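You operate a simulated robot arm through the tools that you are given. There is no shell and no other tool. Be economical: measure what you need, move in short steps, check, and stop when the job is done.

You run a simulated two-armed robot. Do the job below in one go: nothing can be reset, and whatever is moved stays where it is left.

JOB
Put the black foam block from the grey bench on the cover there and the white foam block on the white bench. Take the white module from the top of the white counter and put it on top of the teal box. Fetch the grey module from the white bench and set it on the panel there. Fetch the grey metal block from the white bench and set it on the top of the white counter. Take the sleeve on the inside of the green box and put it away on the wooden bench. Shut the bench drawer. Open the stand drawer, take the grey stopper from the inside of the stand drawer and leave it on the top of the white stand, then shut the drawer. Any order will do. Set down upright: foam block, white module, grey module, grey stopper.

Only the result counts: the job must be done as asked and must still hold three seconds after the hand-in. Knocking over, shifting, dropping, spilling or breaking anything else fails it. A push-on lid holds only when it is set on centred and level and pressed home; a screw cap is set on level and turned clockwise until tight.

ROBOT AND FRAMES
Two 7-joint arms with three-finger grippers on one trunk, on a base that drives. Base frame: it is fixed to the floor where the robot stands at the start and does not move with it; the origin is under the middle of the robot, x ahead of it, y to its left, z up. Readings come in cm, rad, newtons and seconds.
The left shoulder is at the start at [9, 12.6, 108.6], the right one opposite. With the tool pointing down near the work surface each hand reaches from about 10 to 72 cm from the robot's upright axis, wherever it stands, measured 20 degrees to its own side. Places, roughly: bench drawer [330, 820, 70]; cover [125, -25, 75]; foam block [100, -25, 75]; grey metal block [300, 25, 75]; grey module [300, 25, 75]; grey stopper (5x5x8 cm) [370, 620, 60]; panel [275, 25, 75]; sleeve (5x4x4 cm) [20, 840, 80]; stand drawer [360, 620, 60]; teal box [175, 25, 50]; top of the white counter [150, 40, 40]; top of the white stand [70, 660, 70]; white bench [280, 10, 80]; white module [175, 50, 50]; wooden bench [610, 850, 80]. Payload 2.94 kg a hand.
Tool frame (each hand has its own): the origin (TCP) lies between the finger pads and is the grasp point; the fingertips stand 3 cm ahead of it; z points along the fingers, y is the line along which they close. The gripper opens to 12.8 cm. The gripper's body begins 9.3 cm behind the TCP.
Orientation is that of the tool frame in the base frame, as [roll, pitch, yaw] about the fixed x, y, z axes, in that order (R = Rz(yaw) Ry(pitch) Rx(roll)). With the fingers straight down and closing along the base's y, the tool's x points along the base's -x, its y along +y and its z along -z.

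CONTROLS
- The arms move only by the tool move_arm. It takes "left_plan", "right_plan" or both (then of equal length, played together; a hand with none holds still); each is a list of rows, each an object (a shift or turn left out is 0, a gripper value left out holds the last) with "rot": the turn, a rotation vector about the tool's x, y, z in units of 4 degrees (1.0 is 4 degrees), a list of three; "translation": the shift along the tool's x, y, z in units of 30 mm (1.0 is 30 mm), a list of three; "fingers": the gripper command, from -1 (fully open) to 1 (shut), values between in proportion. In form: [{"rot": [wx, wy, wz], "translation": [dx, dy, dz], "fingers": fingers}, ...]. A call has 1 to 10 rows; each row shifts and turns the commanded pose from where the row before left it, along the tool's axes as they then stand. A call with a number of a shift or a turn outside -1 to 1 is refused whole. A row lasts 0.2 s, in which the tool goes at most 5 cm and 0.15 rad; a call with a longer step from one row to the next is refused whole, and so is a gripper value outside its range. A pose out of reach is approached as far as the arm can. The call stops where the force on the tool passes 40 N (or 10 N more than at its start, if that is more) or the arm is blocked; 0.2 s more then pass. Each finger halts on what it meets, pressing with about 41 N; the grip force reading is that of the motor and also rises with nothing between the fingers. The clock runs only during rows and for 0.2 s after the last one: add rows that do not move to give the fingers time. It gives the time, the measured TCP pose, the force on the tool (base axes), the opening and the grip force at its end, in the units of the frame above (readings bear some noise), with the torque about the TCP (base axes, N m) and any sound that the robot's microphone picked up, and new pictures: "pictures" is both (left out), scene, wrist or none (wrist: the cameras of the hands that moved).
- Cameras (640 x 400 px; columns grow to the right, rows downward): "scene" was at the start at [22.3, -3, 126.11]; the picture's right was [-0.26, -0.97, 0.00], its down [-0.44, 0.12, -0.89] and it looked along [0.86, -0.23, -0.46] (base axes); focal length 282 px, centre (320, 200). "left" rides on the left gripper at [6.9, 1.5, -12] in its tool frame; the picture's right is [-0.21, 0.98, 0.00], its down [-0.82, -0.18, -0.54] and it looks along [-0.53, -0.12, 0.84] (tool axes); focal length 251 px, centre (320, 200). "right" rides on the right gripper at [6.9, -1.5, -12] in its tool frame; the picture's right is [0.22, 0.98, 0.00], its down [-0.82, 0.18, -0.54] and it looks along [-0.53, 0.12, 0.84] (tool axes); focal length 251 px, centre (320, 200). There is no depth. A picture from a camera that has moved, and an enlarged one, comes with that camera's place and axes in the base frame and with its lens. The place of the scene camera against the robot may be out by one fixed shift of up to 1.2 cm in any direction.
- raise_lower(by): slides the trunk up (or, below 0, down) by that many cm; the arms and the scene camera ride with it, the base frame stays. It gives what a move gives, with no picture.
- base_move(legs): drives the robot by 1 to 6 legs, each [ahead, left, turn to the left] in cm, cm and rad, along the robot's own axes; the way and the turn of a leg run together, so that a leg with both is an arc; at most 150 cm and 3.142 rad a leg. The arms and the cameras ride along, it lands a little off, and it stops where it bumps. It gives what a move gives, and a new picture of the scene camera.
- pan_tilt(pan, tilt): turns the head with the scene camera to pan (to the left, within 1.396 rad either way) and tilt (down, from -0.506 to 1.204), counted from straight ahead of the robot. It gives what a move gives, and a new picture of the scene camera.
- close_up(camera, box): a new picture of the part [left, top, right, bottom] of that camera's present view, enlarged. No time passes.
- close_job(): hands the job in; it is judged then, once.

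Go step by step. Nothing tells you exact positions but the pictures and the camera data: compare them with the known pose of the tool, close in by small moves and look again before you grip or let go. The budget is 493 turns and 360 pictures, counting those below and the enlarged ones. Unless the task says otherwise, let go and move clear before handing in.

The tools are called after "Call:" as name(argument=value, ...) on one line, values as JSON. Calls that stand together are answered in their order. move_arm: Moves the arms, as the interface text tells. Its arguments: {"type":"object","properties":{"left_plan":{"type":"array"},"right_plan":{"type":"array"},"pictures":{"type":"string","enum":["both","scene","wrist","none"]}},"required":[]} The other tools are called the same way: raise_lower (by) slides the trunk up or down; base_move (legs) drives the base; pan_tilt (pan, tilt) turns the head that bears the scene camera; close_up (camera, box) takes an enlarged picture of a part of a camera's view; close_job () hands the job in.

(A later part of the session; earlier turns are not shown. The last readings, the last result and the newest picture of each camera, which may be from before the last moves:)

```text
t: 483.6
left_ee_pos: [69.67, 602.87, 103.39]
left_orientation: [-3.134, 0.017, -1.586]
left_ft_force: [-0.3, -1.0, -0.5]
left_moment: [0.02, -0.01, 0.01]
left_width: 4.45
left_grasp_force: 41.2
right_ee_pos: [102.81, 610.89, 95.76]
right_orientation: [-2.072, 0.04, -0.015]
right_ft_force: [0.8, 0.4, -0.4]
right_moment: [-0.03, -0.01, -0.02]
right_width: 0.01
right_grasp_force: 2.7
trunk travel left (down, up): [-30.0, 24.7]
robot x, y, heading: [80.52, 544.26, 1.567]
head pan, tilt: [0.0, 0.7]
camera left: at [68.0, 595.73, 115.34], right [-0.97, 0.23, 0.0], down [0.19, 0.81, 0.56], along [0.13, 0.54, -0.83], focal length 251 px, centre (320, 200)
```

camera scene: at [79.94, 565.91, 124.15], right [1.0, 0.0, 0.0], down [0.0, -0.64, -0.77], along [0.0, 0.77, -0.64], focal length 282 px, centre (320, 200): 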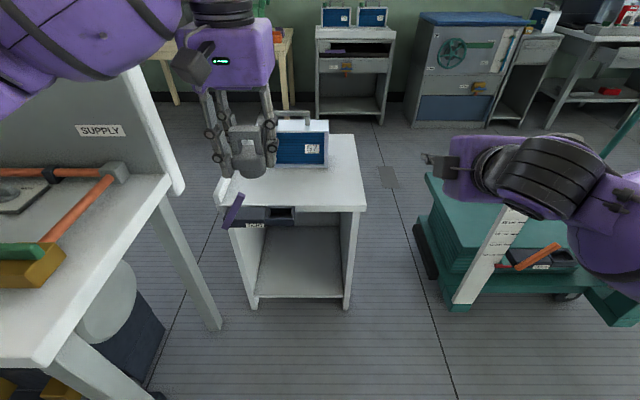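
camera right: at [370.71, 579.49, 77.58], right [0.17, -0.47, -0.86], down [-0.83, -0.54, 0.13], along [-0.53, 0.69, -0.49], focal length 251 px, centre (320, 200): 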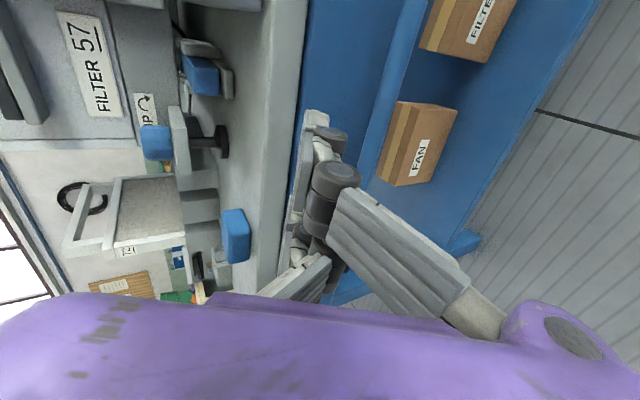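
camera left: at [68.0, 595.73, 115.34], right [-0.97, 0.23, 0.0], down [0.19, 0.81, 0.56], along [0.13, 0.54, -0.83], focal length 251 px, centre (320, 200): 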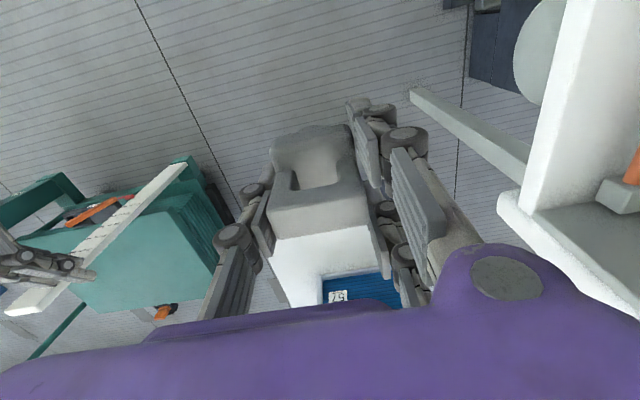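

White stand: free area x 57–95, y 636–657 in front of the blue box, top z≈64. Moving in, a little to the right to keep the left elbow off the panel.

Call:
base_move(legs=[[0, -12, 0], [32, 0, 0]])

Call:
move_arm(left_plan=[{"translation": [-0.8, 0.5, 0]}, {"translation": [-0.8, 0.5, 0]}, {"translation": [-0.8, 0.5, 0]}, {"translation": [-0.4, 0.3, 0]}, {}, {}], pictures="both")

```text
t: 487.1
left_ee_pos: [81.68, 634.17, 103.32]
left_orientation: [-3.135, 0.017, -1.583]
left_ft_force: [0.3, 0.0, -1.0]
left_moment: [-0.01, -0.02, -0.03]
left_width: 4.45
left_grasp_force: 41.1
right_ee_pos: [114.54, 642.37, 95.73]
right_orientation: [-2.071, 0.04, -0.014]
right_ft_force: [0.4, 0.0, -0.1]
right_moment: [0.01, 0.0, -0.02]
right_width: 0.0
right_grasp_force: 3.0
trunk travel left (down, up): [-30.0, 24.7]
robot x, y, heading: [92.25, 575.67, 1.577]
head pan, tilt: [0.0, 0.7]
camera scene: at [91.96, 597.33, 124.13], right [1.0, 0.01, 0.0], down [0.0, -0.64, -0.76], along [0.0, 0.76, -0.64], focal length 282 px, centre (320, 200)
```

scene: 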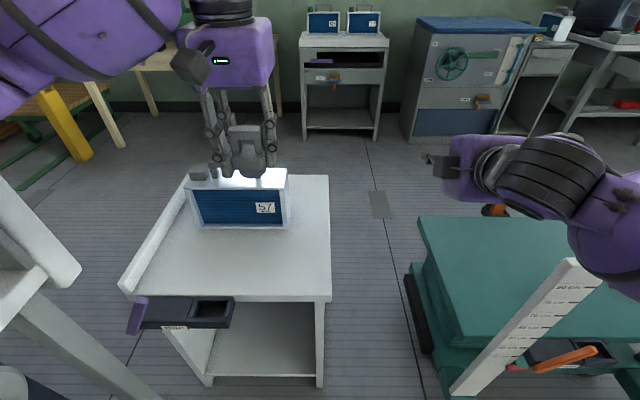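

```text
t: 488.5
left_ee_pos: [76.18, 642.66, 103.33]
left_orientation: [-3.135, 0.016, -1.583]
left_ft_force: [0.2, 0.0, -0.3]
left_moment: [-0.02, 0.03, 0.04]
left_width: 4.47
left_grasp_force: 41.0
right_ee_pos: [114.5, 642.35, 95.76]
right_orientation: [-2.072, 0.039, -0.013]
right_ft_force: [0.8, -0.3, -0.4]
right_moment: [0.02, 0.06, 0.02]
right_width: 0.0
right_grasp_force: 3.0
trunk travel left (down, up): [-30.0, 24.7]
robot x, y, heading: [92.47, 575.75, 1.574]
head pan, tilt: [0.0, 0.7]
camera scene: at [91.95, 597.3, 124.14], right [1.0, 0.01, 0.0], down [0.0, -0.64, -0.76], along [0.0, 0.76, -0.64], focal length 282 px, centre (320, 200)
camera left: at [74.5, 635.59, 115.26], right [-0.97, 0.23, 0.0], down [0.19, 0.81, 0.56], along [0.13, 0.54, -0.83], focal length 251 px, centre (320, 200)
```

scene: 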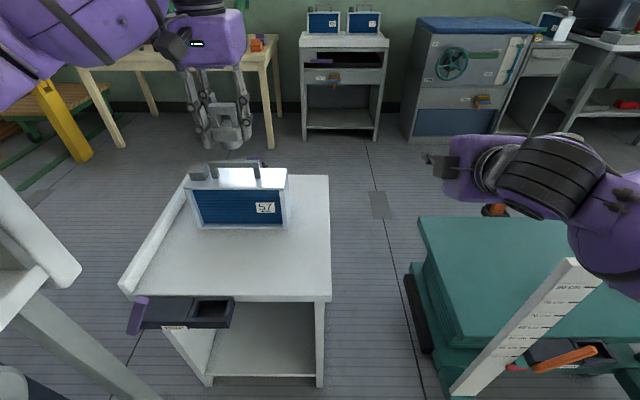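
left: 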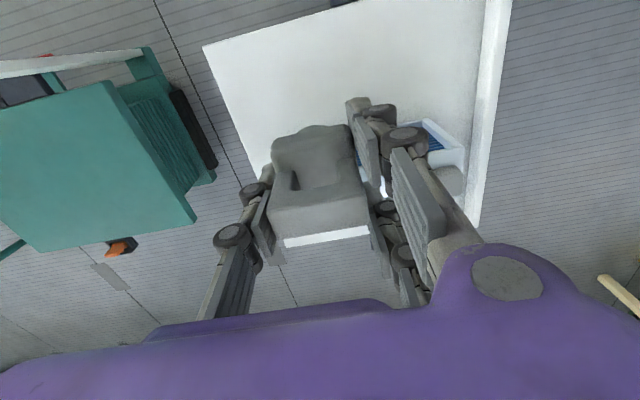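

Stand top near edge y≈632, z≈66.6; blue box starts at y≈653. Lowering the stopper at about (76, 641).

Call:
move_arm(left_plan=[{"translation": [0.4, 0, 0.9]}, {"translation": [0, 0, 1]}, {"translation": [0, 0, 1]}, {"translation": [0, 0, 1]}, {"translation": [0, 0, 1]}, {"translation": [0, 0, 1]}, {"translation": [0, 0, 1]}, {"translation": [0, 0, 1]}, {}, {}], pictures="both")

```text
t: 490.7
left_ee_pos: [76.36, 641.89, 79.62]
left_orientation: [-3.135, 0.016, -1.584]
left_ft_force: [1.0, 0.2, -0.6]
left_moment: [0.01, -0.04, -0.02]
left_width: 4.46
left_grasp_force: 40.8
right_ee_pos: [114.56, 642.33, 95.79]
right_orientation: [-2.072, 0.039, -0.012]
right_ft_force: [0.6, -0.7, 0.4]
right_moment: [0.01, -0.01, 0.01]
right_width: 0.0
right_grasp_force: 3.2
trunk travel left (down, up): [-30.0, 24.7]
robot x, y, heading: [92.28, 575.96, 1.577]
head pan, tilt: [0.0, 0.7]
camera scene: at [91.95, 597.3, 124.14], right [1.0, 0.01, 0.0], down [0.0, -0.64, -0.76], along [0.0, 0.76, -0.64], focal length 282 px, centre (320, 200)
camera left: at [74.62, 634.76, 91.58], right [-0.97, 0.23, 0.0], down [0.19, 0.81, 0.56], along [0.13, 0.54, -0.83], focal length 251 px, centre (320, 200)
```

scene: 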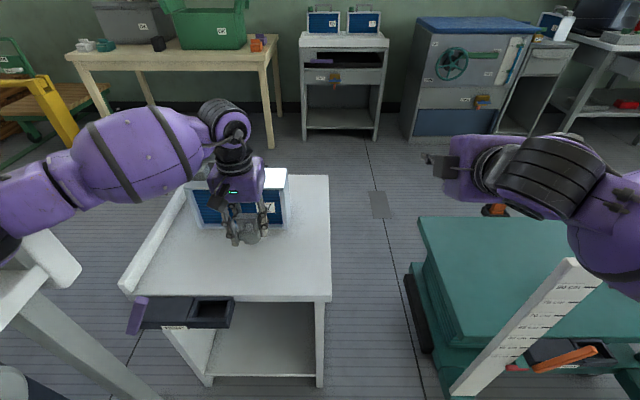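
left: 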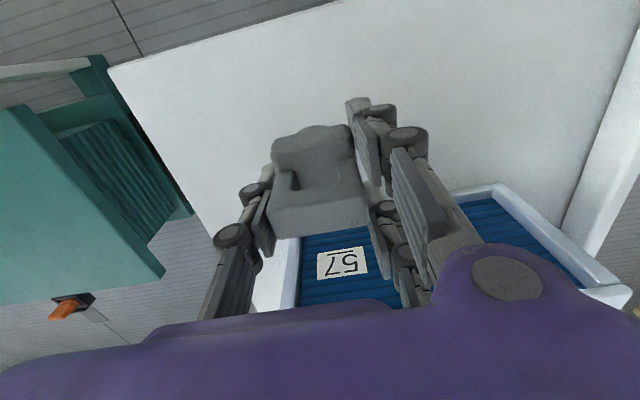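

Call:
move_arm(left_plan=[{"translation": [0.2, 0, 0.4]}, {"translation": [0, 0, 0.4]}, {"translation": [0, 0, 0.4]}, {}], pictures="none")

Call:
move_arm(left_plan=[{"translation": [0, 0, 0.1]}, {"translation": [0, 0, 0.1]}, {}], pictures="none")

Call:
move_arm(left_plan=[{"translation": [0, 0, 0.1]}, {"translation": [0, 0, 0.1]}, {}], pictures="none")

Call:
move_arm(left_plan=[{"translation": [0, 0, 0.1]}, {"translation": [0, 0, 0.1]}, {}], pictures="none")

```text
t: 491.7
left_ee_pos: [76.58, 641.18, 76.22]
left_orientation: [-3.135, 0.017, -1.581]
left_ft_force: [0.0, 1.1, -0.5]
left_moment: [0.01, 0.02, 0.02]
left_width: 4.45
left_grasp_force: 41.6
right_ee_pos: [114.6, 642.29, 95.89]
right_orientation: [-2.07, 0.039, -0.013]
right_ft_force: [0.8, -0.5, 0.3]
right_moment: [-0.02, 0.02, -0.02]
right_width: 0.02
right_grasp_force: 2.7
trunk travel left (down, up): [-30.0, 24.7]
robot x, y, heading: [92.01, 575.6, 1.573]
head pan, tilt: [0.0, 0.7]
```

```text
t: 492.5
left_ee_pos: [76.51, 641.2, 75.66]
left_orientation: [-3.133, 0.017, -1.584]
left_ft_force: [-0.1, 0.3, -1.0]
left_moment: [0.0, -0.02, 0.0]
left_width: 4.48
left_grasp_force: 41.2
right_ee_pos: [114.54, 642.28, 95.82]
right_orientation: [-2.071, 0.041, -0.013]
right_ft_force: [0.3, 0.4, -0.2]
right_moment: [-0.02, 0.01, 0.0]
right_width: 0.0
right_grasp_force: 3.2
trunk travel left (down, up): [-30.0, 24.7]
robot x, y, heading: [92.0, 576.16, 1.581]
head pan, tilt: [0.0, 0.7]
```

```text
t: 493.3
left_ee_pos: [76.6, 641.26, 75.09]
left_orientation: [-3.132, 0.015, -1.582]
left_ft_force: [0.8, -0.2, -1.4]
left_moment: [0.0, 0.0, -0.01]
left_width: 4.46
left_grasp_force: 41.2
right_ee_pos: [114.51, 642.18, 95.79]
right_orientation: [-2.073, 0.041, -0.012]
right_ft_force: [-0.2, -0.1, -1.0]
right_moment: [0.01, -0.02, -0.01]
right_width: 0.0
right_grasp_force: 2.9
trunk travel left (down, up): [-30.0, 24.7]
robot x, y, heading: [92.14, 575.83, 1.575]
head pan, tilt: [0.0, 0.7]
```

```text
t: 494.1
left_ee_pos: [76.6, 641.37, 74.55]
left_orientation: [-3.134, 0.016, -1.583]
left_ft_force: [-0.3, 0.2, -0.5]
left_moment: [0.01, 0.01, -0.02]
left_width: 4.46
left_grasp_force: 40.9
right_ee_pos: [114.62, 642.26, 95.77]
right_orientation: [-2.073, 0.041, -0.011]
right_ft_force: [-0.1, 0.3, 0.1]
right_moment: [-0.02, 0.03, -0.03]
right_width: 0.0
right_grasp_force: 3.2
trunk travel left (down, up): [-30.0, 24.7]
robot x, y, heading: [92.54, 575.63, 1.577]
head pan, tilt: [0.0, 0.7]
```

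Call:
move_arm(left_plan=[{"translation": [0, 0, 0.1]}, {"translation": [0, 0, 0.1]}, {}], pictures="none")

Call:
move_arm(left_plan=[{"translation": [0, 0, 0.1]}, {"translation": [0, 0, 0.1]}, {}], pictures="none")

Call:
move_arm(left_plan=[{"translation": [0, 0, 0.1]}, {"translation": [0, 0, 0.1]}, {}], pictures="both")

```text
t: 494.9
left_ee_pos: [76.43, 641.39, 73.79]
left_orientation: [-3.135, 0.017, -1.582]
left_ft_force: [-0.4, -0.5, -0.8]
left_moment: [-0.01, 0.0, -0.01]
left_width: 4.46
left_grasp_force: 41.2
right_ee_pos: [114.65, 642.44, 95.75]
right_orientation: [-2.072, 0.039, -0.012]
right_ft_force: [0.2, 0.0, 0.4]
right_moment: [0.01, 0.0, 0.02]
right_width: 0.0
right_grasp_force: 2.9
trunk travel left (down, up): [-30.0, 24.7]
robot x, y, heading: [92.33, 576.12, 1.578]
head pan, tilt: [0.0, 0.7]
```

```text
t: 495.7
left_ee_pos: [76.54, 641.23, 73.16]
left_orientation: [-3.134, 0.015, -1.584]
left_ft_force: [-0.1, -0.6, -0.9]
left_moment: [-0.02, 0.0, 0.02]
left_width: 4.45
left_grasp_force: 41.2
right_ee_pos: [114.62, 642.26, 95.81]
right_orientation: [-2.073, 0.04, -0.013]
right_ft_force: [0.4, -0.8, 0.7]
right_moment: [-0.02, -0.02, -0.03]
right_width: 0.0
right_grasp_force: 3.0
trunk travel left (down, up): [-30.0, 24.7]
robot x, y, heading: [91.81, 576.02, 1.576]
head pan, tilt: [0.0, 0.7]
```

```text
t: 496.5
left_ee_pos: [76.45, 641.28, 72.66]
left_orientation: [-3.135, 0.015, -1.582]
left_ft_force: [0.1, -0.3, -0.6]
left_moment: [-0.01, 0.0, 0.02]
left_width: 4.44
left_grasp_force: 40.8
right_ee_pos: [114.54, 642.34, 95.63]
right_orientation: [-2.071, 0.04, -0.01]
right_ft_force: [0.3, -0.3, -0.7]
right_moment: [0.01, 0.0, 0.01]
right_width: 0.0
right_grasp_force: 3.0
trunk travel left (down, up): [-30.0, 24.7]
robot x, y, heading: [92.09, 576.03, 1.576]
head pan, tilt: [0.0, 0.7]
camera scene: at [91.96, 597.29, 124.14], right [1.0, 0.01, 0.0], down [0.0, -0.64, -0.76], along [0.0, 0.76, -0.64], focal length 282 px, centre (320, 200)
camera left: at [74.76, 634.24, 84.61], right [-0.97, 0.23, 0.0], down [0.19, 0.81, 0.56], along [0.13, 0.54, -0.83], focal length 251 px, centre (320, 200)
```

scene: 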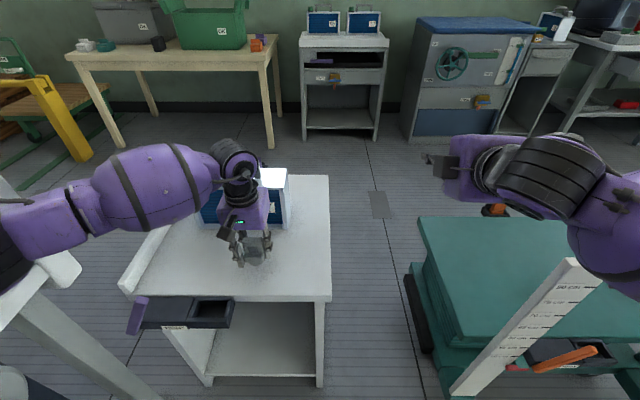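
left: 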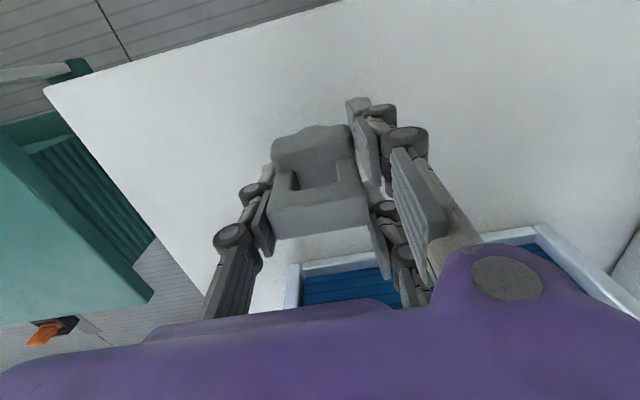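

Call:
move_arm(left_plan=[{"translation": [0, 0, 0.1]}, {"translation": [0, 0, 0.1]}, {}], pictures="none")

Call:
move_arm(left_plan=[{"translation": [0, 0, 0.1]}, {"translation": [0, 0, 0.1]}, {}], pictures="none")

Call:
move_arm(left_plan=[{"translation": [0, 0, 0.1]}, {"translation": [0, 0, 0.1]}, {}], pictures="none")

Call:
move_arm(left_plan=[{"translation": [0, 0, 0.1]}, {"translation": [0, 0, 0.1]}, {}], pictures="wrist")

```text
t: 497.3
left_ee_pos: [76.45, 641.46, 71.86]
left_orientation: [-3.133, 0.015, -1.583]
left_ft_force: [0.0, -0.6, -0.9]
left_moment: [0.0, 0.03, 0.03]
left_width: 4.45
left_grasp_force: 41.1
right_ee_pos: [114.61, 642.43, 95.82]
right_orientation: [-2.071, 0.041, -0.012]
right_ft_force: [-0.8, 0.3, 0.5]
right_moment: [0.0, 0.04, -0.03]
right_width: 0.0
right_grasp_force: 2.7
trunk travel left (down, up): [-30.0, 24.7]
robot x, y, heading: [92.35, 575.92, 1.574]
head pan, tilt: [0.0, 0.7]
```

```text
t: 498.1
left_ee_pos: [76.43, 641.46, 71.48]
left_orientation: [-3.134, 0.017, -1.584]
left_ft_force: [-0.1, 0.4, -0.9]
left_moment: [-0.02, 0.02, 0.03]
left_width: 4.45
left_grasp_force: 40.6
right_ee_pos: [114.54, 642.24, 95.78]
right_orientation: [-2.072, 0.04, -0.011]
right_ft_force: [0.5, 1.1, -0.2]
right_moment: [-0.01, 0.0, 0.01]
right_width: 0.0
right_grasp_force: 2.7
trunk travel left (down, up): [-30.0, 24.7]
robot x, y, heading: [92.86, 575.88, 1.574]
head pan, tilt: [0.0, 0.7]
```

```text
t: 498.9
left_ee_pos: [76.5, 641.4, 70.8]
left_orientation: [-3.137, 0.017, -1.582]
left_ft_force: [0.2, 0.6, -1.1]
left_moment: [0.02, 0.0, 0.04]
left_width: 4.45
left_grasp_force: 40.5
right_ee_pos: [114.56, 642.34, 95.76]
right_orientation: [-2.071, 0.041, -0.013]
right_ft_force: [-0.5, -0.9, 0.4]
right_moment: [-0.01, 0.01, -0.02]
right_width: 0.0
right_grasp_force: 3.4
trunk travel left (down, up): [-30.0, 24.7]
robot x, y, heading: [92.22, 575.63, 1.579]
head pan, tilt: [0.0, 0.7]
```

```text
t: 499.7
left_ee_pos: [76.48, 641.28, 70.44]
left_orientation: [-3.134, 0.015, -1.584]
left_ft_force: [-0.1, 0.6, -0.9]
left_moment: [-0.01, -0.02, -0.01]
left_width: 4.47
left_grasp_force: 41.2
right_ee_pos: [114.6, 642.35, 95.72]
right_orientation: [-2.072, 0.042, -0.011]
right_ft_force: [0.5, 0.3, 0.4]
right_moment: [-0.02, 0.01, 0.01]
right_width: 0.0
right_grasp_force: 3.0
trunk travel left (down, up): [-30.0, 24.7]
robot x, y, heading: [92.09, 575.73, 1.579]
head pan, tilt: [0.0, 0.7]
camera left: at [74.86, 634.2, 82.18], right [-0.97, 0.23, 0.0], down [0.19, 0.81, 0.56], along [0.13, 0.54, -0.83], focal length 251 px, centre (320, 200)
```

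left: 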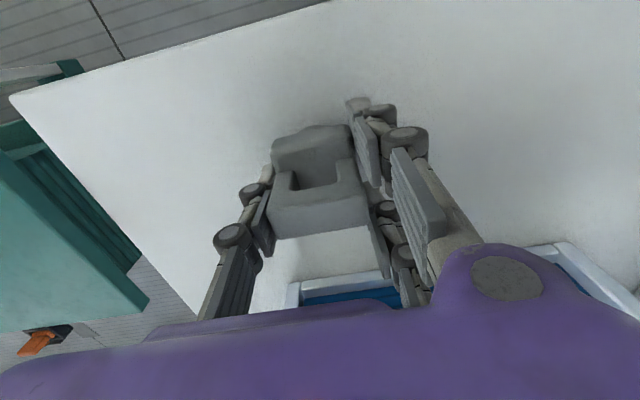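

Call:
move_arm(left_plan=[{"translation": [0, 0, 0.1]}, {}], pictures="none")

Call:
move_arm(left_plan=[{"translation": [0, 0, 0.1]}, {}], pictures="none")

Call:
move_arm(left_plan=[{"translation": [0, 0, 0.1]}, {}], pictures="none")

Call:
move_arm(left_plan=[{"translation": [0, 0, 0.1]}, {}], pictures="wrist")

```text
t: 500.3
left_ee_pos: [76.5, 641.32, 70.03]
left_orientation: [-3.135, 0.016, -1.584]
left_ft_force: [0.1, -2.2, 6.5]
left_moment: [-0.17, 0.12, 0.05]
left_width: 4.45
left_grasp_force: 41.5
right_ee_pos: [114.58, 642.16, 95.81]
right_orientation: [-2.073, 0.041, -0.011]
right_ft_force: [0.7, 0.1, 0.4]
right_moment: [-0.02, 0.01, 0.01]
right_width: 0.0
right_grasp_force: 3.2
trunk travel left (down, up): [-30.0, 24.7]
robot x, y, heading: [92.12, 575.94, 1.578]
head pan, tilt: [0.0, 0.7]
```

```text
t: 500.9
left_ee_pos: [76.57, 641.31, 70.07]
left_orientation: [-3.135, 0.022, -1.584]
left_ft_force: [-2.1, -6.0, 30.5]
left_moment: [-0.54, 0.51, 0.04]
left_width: 4.45
left_grasp_force: 41.0
right_ee_pos: [114.54, 642.05, 95.97]
right_orientation: [-2.072, 0.04, -0.012]
right_ft_force: [-0.5, 0.5, 0.6]
right_moment: [-0.01, 0.0, 0.0]
right_width: 0.0
right_grasp_force: 2.9
trunk travel left (down, up): [-30.0, 24.7]
robot x, y, heading: [92.15, 576.26, 1.573]
head pan, tilt: [0.0, 0.7]
```

```text
t: 501.2
left_ee_pos: [76.57, 641.36, 70.15]
left_orientation: [-3.132, 0.022, -1.581]
left_ft_force: [-1.1, -14.0, 20.4]
left_moment: [-0.73, 0.34, 0.2]
left_width: 4.46
left_grasp_force: 40.1
right_ee_pos: [114.48, 642.13, 95.87]
right_orientation: [-2.07, 0.039, -0.013]
right_ft_force: [-0.4, 0.3, 0.4]
right_moment: [0.03, -0.01, 0.0]
right_width: 0.0
right_grasp_force: 3.1
trunk travel left (down, up): [-30.0, 24.7]
robot x, y, heading: [92.32, 575.83, 1.575]
head pan, tilt: [0.0, 0.7]
stopped in row 1 (left hand): the force on the tool passed its limit at 43 N (the readings are from after the stop); the commanded pose is now the measured one
```

```text
t: 501.7
left_ee_pos: [76.52, 641.49, 69.97]
left_orientation: [-3.132, 0.023, -1.582]
left_ft_force: [-1.2, -15.9, 21.2]
left_moment: [-0.86, 0.33, 0.23]
left_width: 4.46
left_grasp_force: 41.6
right_ee_pos: [114.62, 642.1, 95.87]
right_orientation: [-2.07, 0.04, -0.011]
right_ft_force: [0.2, -0.2, 0.3]
right_moment: [-0.01, 0.06, -0.01]
right_width: 0.0
right_grasp_force: 3.5
trunk travel left (down, up): [-30.0, 24.7]
robot x, y, heading: [92.33, 575.71, 1.584]
head pan, tilt: [0.0, 0.7]
stopped in row 2 (left hand): the force on the tool passed its limit at 41 N (the readings are from after the stop); the commanded pose is now the measured one
camera left: at [74.78, 634.23, 81.83], right [-0.97, 0.22, 0.0], down [0.18, 0.81, 0.56], along [0.13, 0.55, -0.83], focal length 251 px, centre (320, 200)
```

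left: 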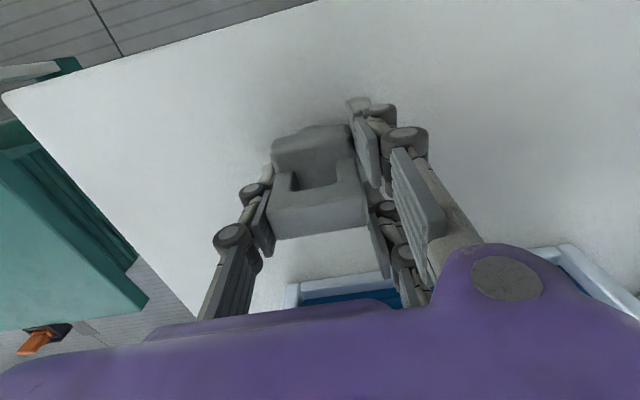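

Contact with the stand top. Releasing and lifting.

Call:
move_arm(left_plan=[{"translation": [0, 0, -0.08]}, {"fingers": 0.0}, {"fingers": -0.1}, {"fingers": -0.1}, {"translation": [0, 0, -0.5]}, {"translation": [0, 0, -1]}, {"translation": [0, 0, -1]}, {"translation": [0, 0, -1]}, {"translation": [0, 0, -1]}, {"translation": [0, 0, -1]}], pictures="both")

```text
t: 503.9
left_ee_pos: [76.51, 641.3, 86.22]
left_orientation: [-3.132, 0.022, -1.582]
left_ft_force: [0.1, 0.1, -0.1]
left_moment: [0.01, 0.0, 0.03]
left_width: 7.05
left_grasp_force: 0.0
right_ee_pos: [114.4, 642.2, 95.78]
right_orientation: [-2.071, 0.041, -0.012]
right_ft_force: [-0.4, -0.4, -0.3]
right_moment: [-0.02, 0.02, -0.05]
right_width: 0.0
right_grasp_force: 3.4
trunk travel left (down, up): [-30.0, 24.7]
robot x, y, heading: [92.33, 576.08, 1.577]
head pan, tilt: [0.0, 0.7]
camera scene: at [91.95, 597.22, 124.15], right [1.0, 0.01, 0.0], down [0.0, -0.64, -0.77], along [-0.01, 0.77, -0.64], focal length 282 px, centre (320, 200)
camera left: at [74.74, 634.13, 98.13], right [-0.97, 0.22, 0.0], down [0.18, 0.81, 0.56], along [0.13, 0.55, -0.83], focal length 251 px, centre (320, 200)
```

scene: 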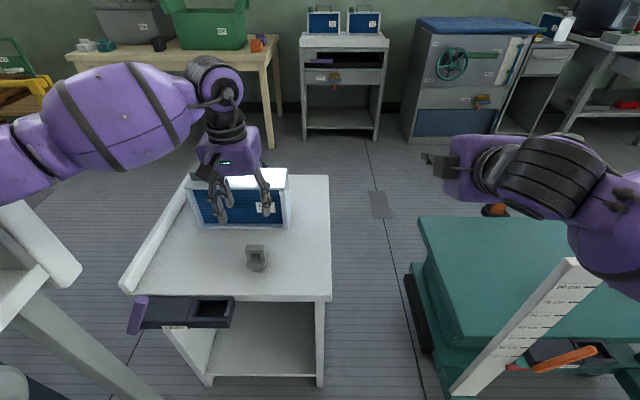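
left: 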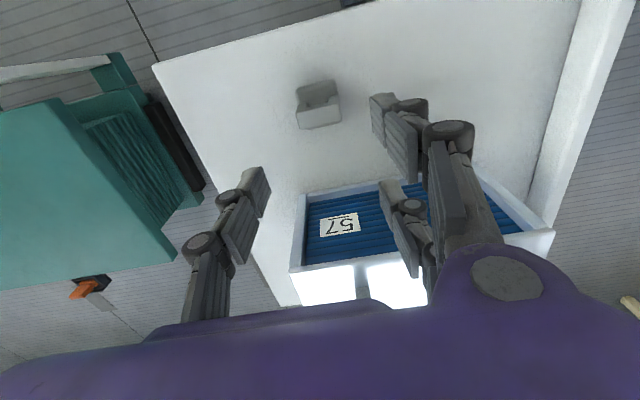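

The stopper stands on the white stand. Next the sleeve: I must go round the cart (x≈130–225) through the gap at x≈275 and then along y≈745 to the light wooden table with the green box.

Call:
move_arm(left_plan=[{"translation": [1, 0, -1]}, {"translation": [1, 0, -1]}, {"translation": [1, 0, -1]}, {"translation": [1, 0, -1]}, {}], pictures="none")

Call:
base_move(legs=[[-66, 0, 0], [0, -145, 0], [0, -40, 0]])

```text
t: 505.1
left_ee_pos: [76.3, 629.09, 98.12]
left_orientation: [-3.133, 0.024, -1.583]
left_ft_force: [0.1, 0.2, -0.4]
left_moment: [-0.01, 0.01, -0.02]
left_width: 7.02
left_grasp_force: 0.0
right_ee_pos: [114.53, 642.26, 95.79]
right_orientation: [-2.075, 0.041, -0.011]
right_ft_force: [0.0, 0.5, -1.0]
right_moment: [0.01, 0.0, -0.01]
right_width: 0.0
right_grasp_force: 2.6
trunk travel left (down, up): [-30.0, 24.7]
robot x, y, heading: [92.11, 575.8, 1.575]
head pan, tilt: [0.0, 0.7]
```

```text
t: 525.0
left_ee_pos: [264.7, 562.27, 98.03]
left_orientation: [-3.133, 0.022, -1.613]
left_ft_force: [-0.3, -0.1, -0.2]
left_moment: [0.03, -0.01, -0.01]
left_width: 7.05
left_grasp_force: 0.1
right_ee_pos: [303.43, 574.25, 95.83]
right_orientation: [-2.073, 0.04, -0.045]
right_ft_force: [-0.3, 0.7, 0.3]
right_moment: [-0.02, 0.02, 0.02]
right_width: 0.01
right_grasp_force: 3.3
trunk travel left (down, up): [-30.0, 24.7]
robot x, y, heading: [278.85, 508.75, 1.545]
head pan, tilt: [0.0, 0.7]
camera scene: at [279.33, 529.97, 124.14], right [1.0, -0.03, 0.0], down [-0.02, -0.64, -0.76], along [0.02, 0.76, -0.64], focal length 282 px, centre (320, 200)
```

scene: 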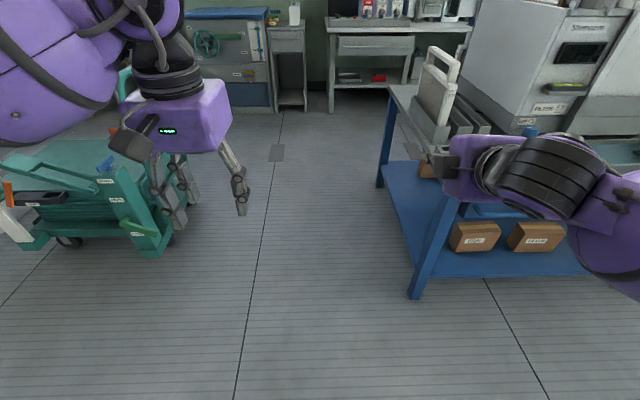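

Gap between cart (x≲200) and stand (x≳326) is wide enough. Passing at x≈262.

Call:
base_move(legs=[[0, 16, 0.027], [120, 0, 0], [100, 0, 0]])

```text
t: 537.4
left_ee_pos: [247.91, 781.54, 98.02]
left_orientation: [-3.133, 0.021, -1.584]
left_ft_force: [0.1, 0.1, -0.4]
left_moment: [-0.03, 0.02, 0.01]
left_width: 7.02
left_grasp_force: 0.0
right_ee_pos: [286.29, 794.49, 95.63]
right_orientation: [-2.071, 0.041, -0.015]
right_ft_force: [0.2, 0.5, 0.2]
right_moment: [0.02, -0.02, 0.03]
right_width: 0.0
right_grasp_force: 3.0
trunk travel left (down, up): [-30.0, 24.7]
robot x, y, heading: [263.55, 728.14, 1.567]
head pan, tilt: [0.0, 0.7]
camera scene: at [263.47, 749.62, 124.14], right [1.0, 0.0, 0.0], down [0.0, -0.64, -0.76], along [0.0, 0.76, -0.64], focal length 282 px, centre (320, 200)
```

scene: 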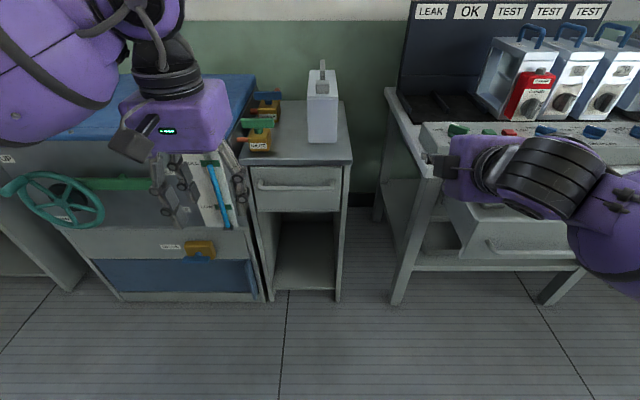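

Call:
close_up(camera="scene", box=[360, 60, 640, 320])

```text
1.54 times, centred on (500, 190) of scene
camera zoom: at [263.47, 749.62, 124.14], right [1.0, 0.0, 0.0], down [0.0, -0.64, -0.76], along [0.0, 0.76, -0.64], focal length 434 px, centre (43, 215)
```

zoom: 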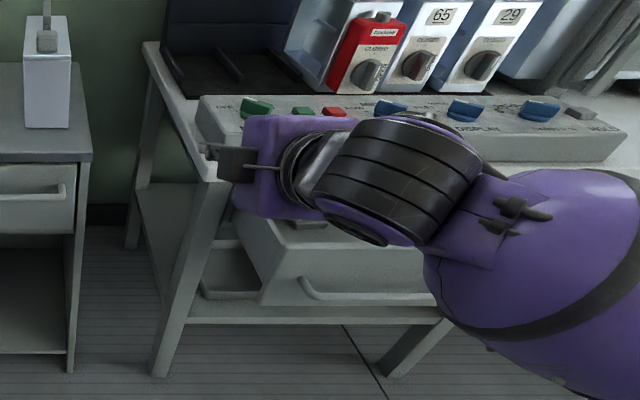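

That bench on the right has its drawer standing open: the bench drawer to shut. Backing slightly and moving right to face it.

Call:
base_move(legs=[[-20, 0, 0], [0, -42, 0.005]])

Call:
close_up(camera="scene", box=[160, 60, 500, 320])

```text
t: 542.3
left_ee_pos: [285.12, 761.57, 97.96]
left_orientation: [-3.132, 0.023, -1.593]
left_ft_force: [-0.3, 1.5, -1.5]
left_moment: [-0.03, -0.03, 0.01]
left_width: 7.04
left_grasp_force: 0.1
right_ee_pos: [323.59, 774.5, 95.77]
right_orientation: [-2.075, 0.038, -0.023]
right_ft_force: [-0.3, 0.3, -0.2]
right_moment: [-0.02, 0.0, -0.04]
right_width: 0.0
right_grasp_force: 3.0
trunk travel left (down, up): [-30.0, 24.7]
robot x, y, heading: [300.81, 708.37, 1.565]
head pan, tilt: [0.0, 0.7]
stopped in leg 2: the robot was blocked; the commanded pose is now the measured one
camera scene: at [300.43, 729.72, 124.13], right [1.0, 0.0, 0.0], down [0.0, -0.64, -0.76], along [0.0, 0.76, -0.64], focal length 282 px, centre (320, 200)
```

scene: 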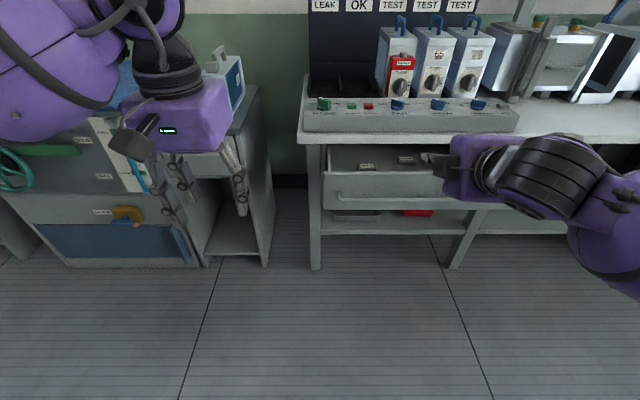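

```text
1.54 times, centred on (330, 190) of scene
camera zoom: at [300.43, 729.72, 124.13], right [1.0, 0.0, 0.0], down [0.0, -0.64, -0.76], along [0.0, 0.76, -0.64], focal length 434 px, centre (305, 215)
```

zoom: 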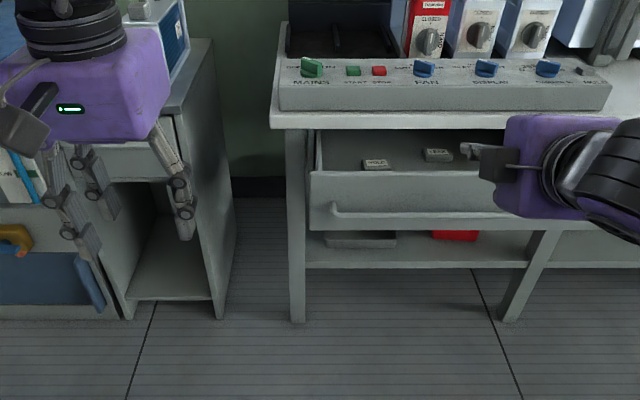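

The bench drawer's face stands at y≈808 (closed ≈820), handle z≈63. I move ahead a little (clear of the stand behind), lower the trunk so the closed right fist is at z≈69, and look.

Call:
base_move(legs=[[8, 3, 0]])

Call:
raise_lower(by=-26)

Call:
move_arm(right_plan=[{}], pictures="both")

```text
t: 543.3
left_ee_pos: [282.16, 769.67, 98.01]
left_orientation: [-3.13, 0.022, -1.594]
left_ft_force: [-0.1, -0.2, -0.3]
left_moment: [-0.02, 0.0, 0.02]
left_width: 7.02
left_grasp_force: 0.0
right_ee_pos: [320.61, 782.44, 95.8]
right_orientation: [-2.073, 0.038, -0.023]
right_ft_force: [-0.2, 0.0, -0.4]
right_moment: [-0.04, 0.01, 0.0]
right_width: 0.02
right_grasp_force: 3.1
trunk travel left (down, up): [-30.0, 24.7]
robot x, y, heading: [297.4, 716.42, 1.564]
head pan, tilt: [0.0, 0.7]
camera scene: at [297.52, 737.65, 124.13], right [1.0, 0.0, 0.0], down [0.0, -0.64, -0.76], along [0.0, 0.76, -0.64], focal length 282 px, centre (320, 200)
```

scene: 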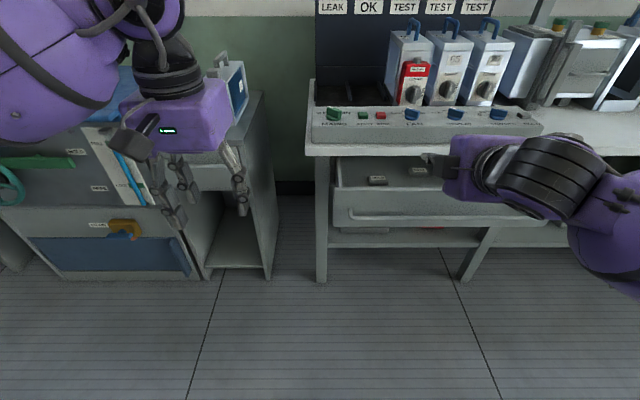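

```text
t: 546.0
left_ee_pos: [282.3, 769.55, 72.05]
left_orientation: [-3.132, 0.025, -1.593]
left_ft_force: [0.5, 0.0, 0.0]
left_moment: [0.04, -0.02, 0.02]
left_width: 7.02
left_grasp_force: 0.0
right_ee_pos: [320.72, 782.6, 69.72]
right_orientation: [-2.075, 0.039, -0.022]
right_ft_force: [0.6, -0.3, -0.5]
right_moment: [-0.01, -0.02, -0.02]
right_width: 0.0
right_grasp_force: 2.5
trunk travel left (down, up): [-4.0, 50.7]
robot x, y, heading: [297.73, 716.16, 1.563]
head pan, tilt: [0.0, 0.7]
```

```text
t: 546.4
left_ee_pos: [282.22, 769.5, 72.08]
left_orientation: [-3.132, 0.022, -1.593]
left_ft_force: [-0.6, 0.5, -0.7]
left_moment: [-0.02, 0.0, -0.04]
left_width: 7.03
left_grasp_force: 0.0
right_ee_pos: [320.7, 782.67, 69.77]
right_orientation: [-2.074, 0.04, -0.023]
right_ft_force: [0.7, -0.1, 0.5]
right_moment: [-0.02, -0.02, 0.0]
right_width: 0.02
right_grasp_force: 2.9
trunk travel left (down, up): [-4.0, 50.7]
robot x, y, heading: [297.65, 716.04, 1.567]
head pan, tilt: [0.0, 0.7]
camera scene: at [297.57, 746.58, 95.88], right [1.0, 0.0, 0.0], down [0.0, -0.64, -0.76], along [0.0, 0.76, -0.64], focal length 282 px, centre (320, 200)
camera right: at [327.77, 772.78, 76.59], right [0.17, -0.48, -0.86], down [-0.83, -0.54, 0.14], along [-0.53, 0.69, -0.49], focal length 251 px, centre (320, 200)
```

scene: 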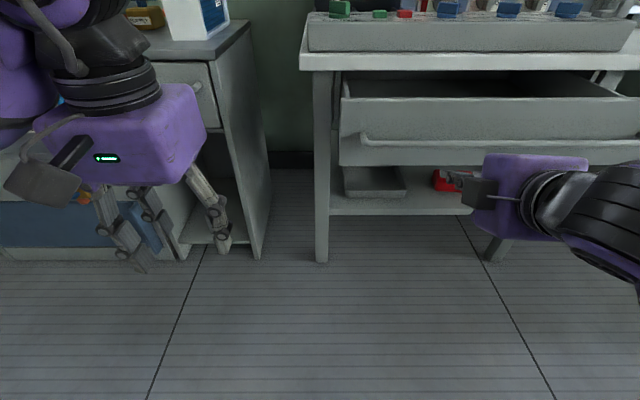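
right: 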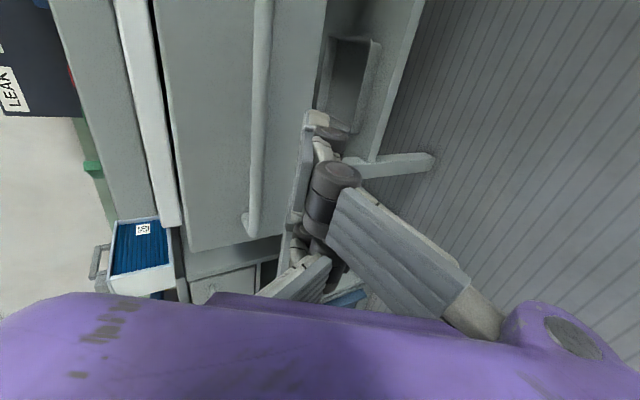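

Handle at y≈801, z≈66.5; face z 56–75, x from 302 to about 370. I raise the fist to z≈73 and shift it to x≈333, then push.

Call:
move_arm(right_plan=[{"translation": [0.8, -0.55, -0.3]}, {"translation": [0.8, -0.5, -0.3]}, {"translation": [0.8, 0, 0]}, {"translation": [0.8, 0, 0]}, {"translation": [0.8, 0, 0]}, {}], pictures="wrist")

Call:
base_move(legs=[[16, 0, 0]])

Call:
move_arm(right_plan=[{}], pictures="wrist")

```text
t: 547.8
left_ee_pos: [282.26, 769.58, 72.02]
left_orientation: [-3.132, 0.023, -1.593]
left_ft_force: [-0.2, 0.9, -0.8]
left_moment: [0.01, 0.02, -0.04]
left_width: 7.06
left_grasp_force: 0.0
right_ee_pos: [332.93, 782.19, 72.92]
right_orientation: [-2.075, 0.041, -0.023]
right_ft_force: [-0.2, 0.3, -0.1]
right_moment: [0.0, 0.0, 0.05]
right_width: 0.0
right_grasp_force: 3.0
trunk travel left (down, up): [-4.0, 50.7]
robot x, y, heading: [297.65, 716.09, 1.567]
head pan, tilt: [0.0, 0.7]
camera right: at [340.05, 772.37, 79.74], right [0.17, -0.48, -0.86], down [-0.83, -0.54, 0.14], along [-0.53, 0.69, -0.49], focal length 251 px, centre (320, 200)
```

right: 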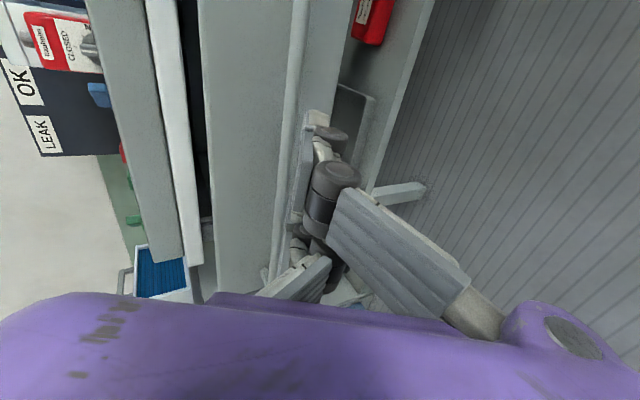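

```text
t: 549.2
left_ee_pos: [282.2, 785.01, 71.97]
left_orientation: [-3.131, 0.023, -1.592]
left_ft_force: [0.2, -0.4, 0.3]
left_moment: [-0.03, -0.03, -0.01]
left_width: 7.04
left_grasp_force: 0.0
right_ee_pos: [332.73, 797.76, 72.77]
right_orientation: [-2.076, 0.041, -0.022]
right_ft_force: [0.3, -0.3, -0.2]
right_moment: [-0.03, -0.04, -0.01]
right_width: 0.01
right_grasp_force: 2.9
trunk travel left (down, up): [-4.0, 50.7]
robot x, y, heading: [297.5, 731.66, 1.565]
head pan, tilt: [0.0, 0.7]
camera scene: at [297.54, 762.2, 95.86], right [1.0, 0.0, 0.0], down [0.0, -0.64, -0.76], along [0.0, 0.76, -0.64], focal length 282 px, centre (320, 200)
```

scene: 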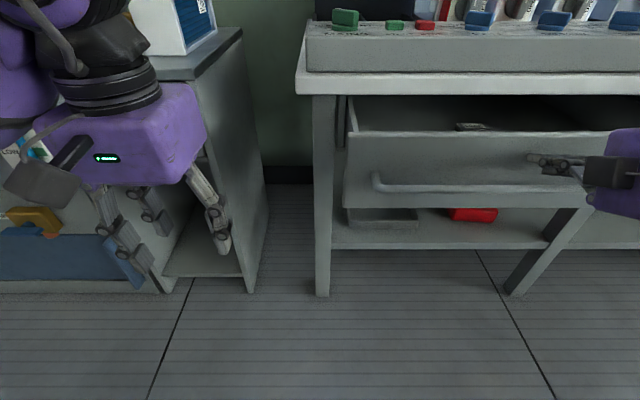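

```text
t: 549.6
left_ee_pos: [282.14, 785.16, 72.0]
left_orientation: [-3.131, 0.022, -1.588]
left_ft_force: [0.3, -1.0, 0.3]
left_moment: [0.0, 0.0, -0.03]
left_width: 7.03
left_grasp_force: 0.1
right_ee_pos: [332.75, 797.79, 72.91]
right_orientation: [-2.076, 0.04, -0.021]
right_ft_force: [-1.2, 0.4, -0.6]
right_moment: [0.0, -0.02, 0.04]
right_width: 0.02
right_grasp_force: 3.1
trunk travel left (down, up): [-4.0, 50.7]
robot x, y, heading: [297.48, 731.92, 1.566]
head pan, tilt: [0.0, 0.7]
camera right: at [339.94, 788.04, 79.73], right [0.17, -0.48, -0.86], down [-0.83, -0.54, 0.14], along [-0.53, 0.69, -0.49], focal length 251 px, centre (320, 200)
```

right: 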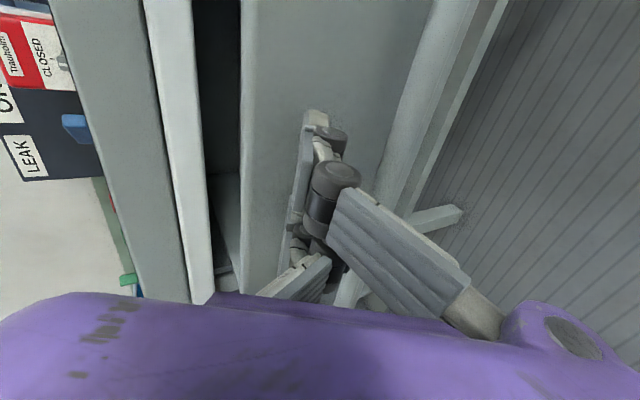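

Raising the left hand away from the gap, then pushing on.

Call:
move_arm(left_plan=[{"translation": [0.8, 0, -1]}, {"translation": [0.8, 0, -1]}, {"translation": [0.8, 0, -1]}, {"translation": [0.8, 0, -1]}, {"translation": [0.8, 0, -1]}, {"translation": [0.8, 0, -1]}, {"translation": [0, 0, -1]}], pictures="none")

Call:
base_move(legs=[[12, 0, 0]])

Call:
move_arm(right_plan=[{}], pictures="wrist")

```text
t: 550.9
left_ee_pos: [281.34, 772.72, 87.32]
left_orientation: [3.137, 0.025, -1.598]
left_ft_force: [-0.1, -0.3, 0.8]
left_moment: [0.02, -0.01, -0.03]
left_width: 7.06
left_grasp_force: 0.0
right_ee_pos: [332.87, 797.81, 72.95]
right_orientation: [-2.076, 0.041, -0.021]
right_ft_force: [-0.5, 0.5, -0.3]
right_moment: [-0.01, 0.0, 0.01]
right_width: 0.0
right_grasp_force: 2.2
trunk travel left (down, up): [-4.0, 50.7]
robot x, y, heading: [297.36, 731.93, 1.575]
head pan, tilt: [0.0, 0.7]
stopped in row 6 (left hand): the force on the tool passed its limit at 103 N (the readings are from after the stop); the commanded pose is now the measured one
```

```text
t: 552.1
left_ee_pos: [281.02, 784.59, 87.4]
left_orientation: [3.136, 0.025, -1.593]
left_ft_force: [-0.7, 0.3, 1.0]
left_moment: [-0.05, 0.02, -0.01]
left_width: 7.04
left_grasp_force: 0.0
right_ee_pos: [332.55, 809.9, 72.93]
right_orientation: [-2.075, 0.04, -0.015]
right_ft_force: [-0.3, 1.1, -0.1]
right_moment: [0.01, -0.01, 0.01]
right_width: 0.0
right_grasp_force: 3.0
trunk travel left (down, up): [-4.0, 50.7]
robot x, y, heading: [297.96, 743.73, 1.575]
head pan, tilt: [0.0, 0.7]
camera scene: at [297.41, 774.13, 95.86], right [1.0, 0.0, 0.0], down [0.0, -0.64, -0.76], along [0.0, 0.76, -0.64], focal length 282 px, centre (320, 200)
```

scene: 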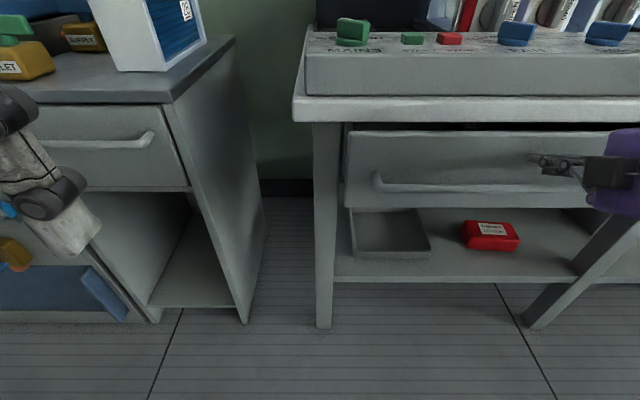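

```text
t: 552.5
left_ee_pos: [281.08, 784.49, 87.49]
left_orientation: [3.136, 0.025, -1.593]
left_ft_force: [0.2, -0.9, 0.3]
left_moment: [0.0, 0.03, 0.03]
left_width: 7.05
left_grasp_force: 0.0
right_ee_pos: [332.44, 809.82, 72.88]
right_orientation: [-2.075, 0.04, -0.016]
right_ft_force: [-0.5, 0.2, -0.2]
right_moment: [-0.01, 0.01, 0.05]
right_width: 0.02
right_grasp_force: 2.7
trunk travel left (down, up): [-4.0, 50.7]
robot x, y, heading: [297.65, 743.45, 1.573]
head pan, tilt: [0.0, 0.7]
camera right: at [339.7, 800.13, 79.73], right [0.17, -0.47, -0.86], down [-0.83, -0.55, 0.14], along [-0.54, 0.69, -0.49], focal length 251 px, centre (320, 200)
```

right: 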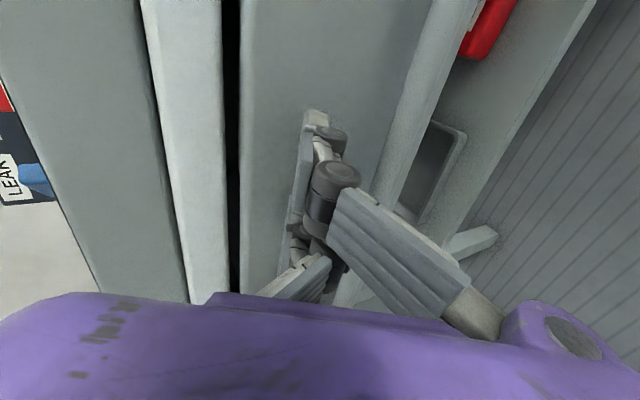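

Nearly shut (the left hand only met the robot's own head). Pushing the last bit with the right arm.

Call:
move_arm(right_plan=[{"translation": [0, -0.1, 0.18]}, {"translation": [0, -0.1, 0.18]}, {"translation": [0, -0.1, 0.18]}, {"translation": [0, -0.1, 0.18]}, {"translation": [0, -0.1, 0.18]}, {"translation": [0, -0.1, 0.18]}, {"translation": [0, -0.1, 0.18]}, {"translation": [0, -0.1, 0.18]}, {"translation": [0, -0.1, 0.18]}], pictures="both")

```text
t: 554.5
left_ee_pos: [281.09, 784.2, 87.47]
left_orientation: [3.136, 0.026, -1.594]
left_ft_force: [-0.5, 0.3, -0.3]
left_moment: [-0.01, 0.01, 0.01]
left_width: 7.04
left_grasp_force: 0.1
right_ee_pos: [332.53, 815.15, 72.84]
right_orientation: [-2.074, 0.039, -0.014]
right_ft_force: [-2.8, -27.2, 0.1]
right_moment: [0.17, -0.15, 0.98]
right_width: 0.0
right_grasp_force: 2.8
trunk travel left (down, up): [-4.0, 50.7]
robot x, y, heading: [297.66, 743.63, 1.575]
head pan, tilt: [0.0, 0.7]
camera scene: at [297.4, 773.86, 95.94], right [1.0, 0.0, 0.0], down [0.0, -0.64, -0.77], along [0.0, 0.77, -0.64], focal length 282 px, centre (320, 200)
camera right: at [339.74, 805.41, 79.77], right [0.17, -0.47, -0.86], down [-0.82, -0.55, 0.14], along [-0.54, 0.69, -0.49], focal length 251 px, centre (320, 200)
```

scene: 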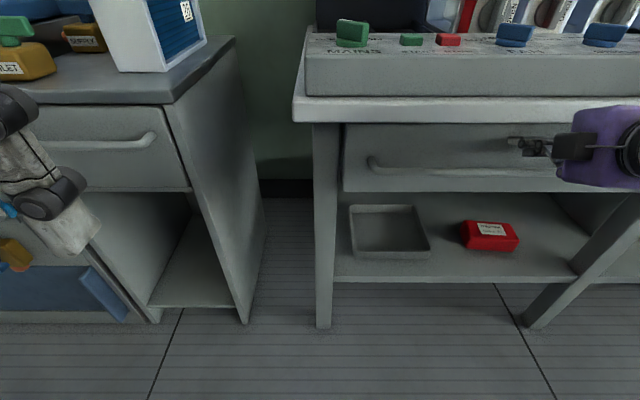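
right: 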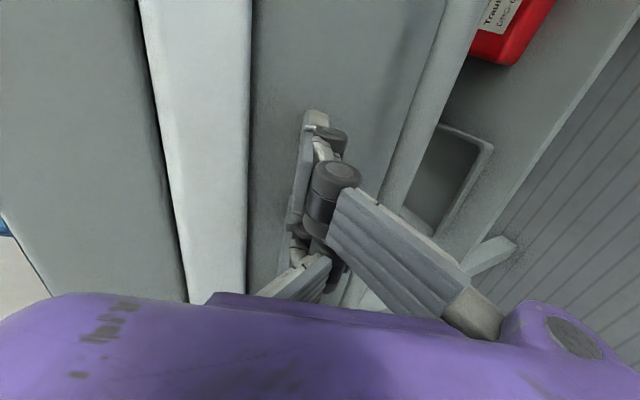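

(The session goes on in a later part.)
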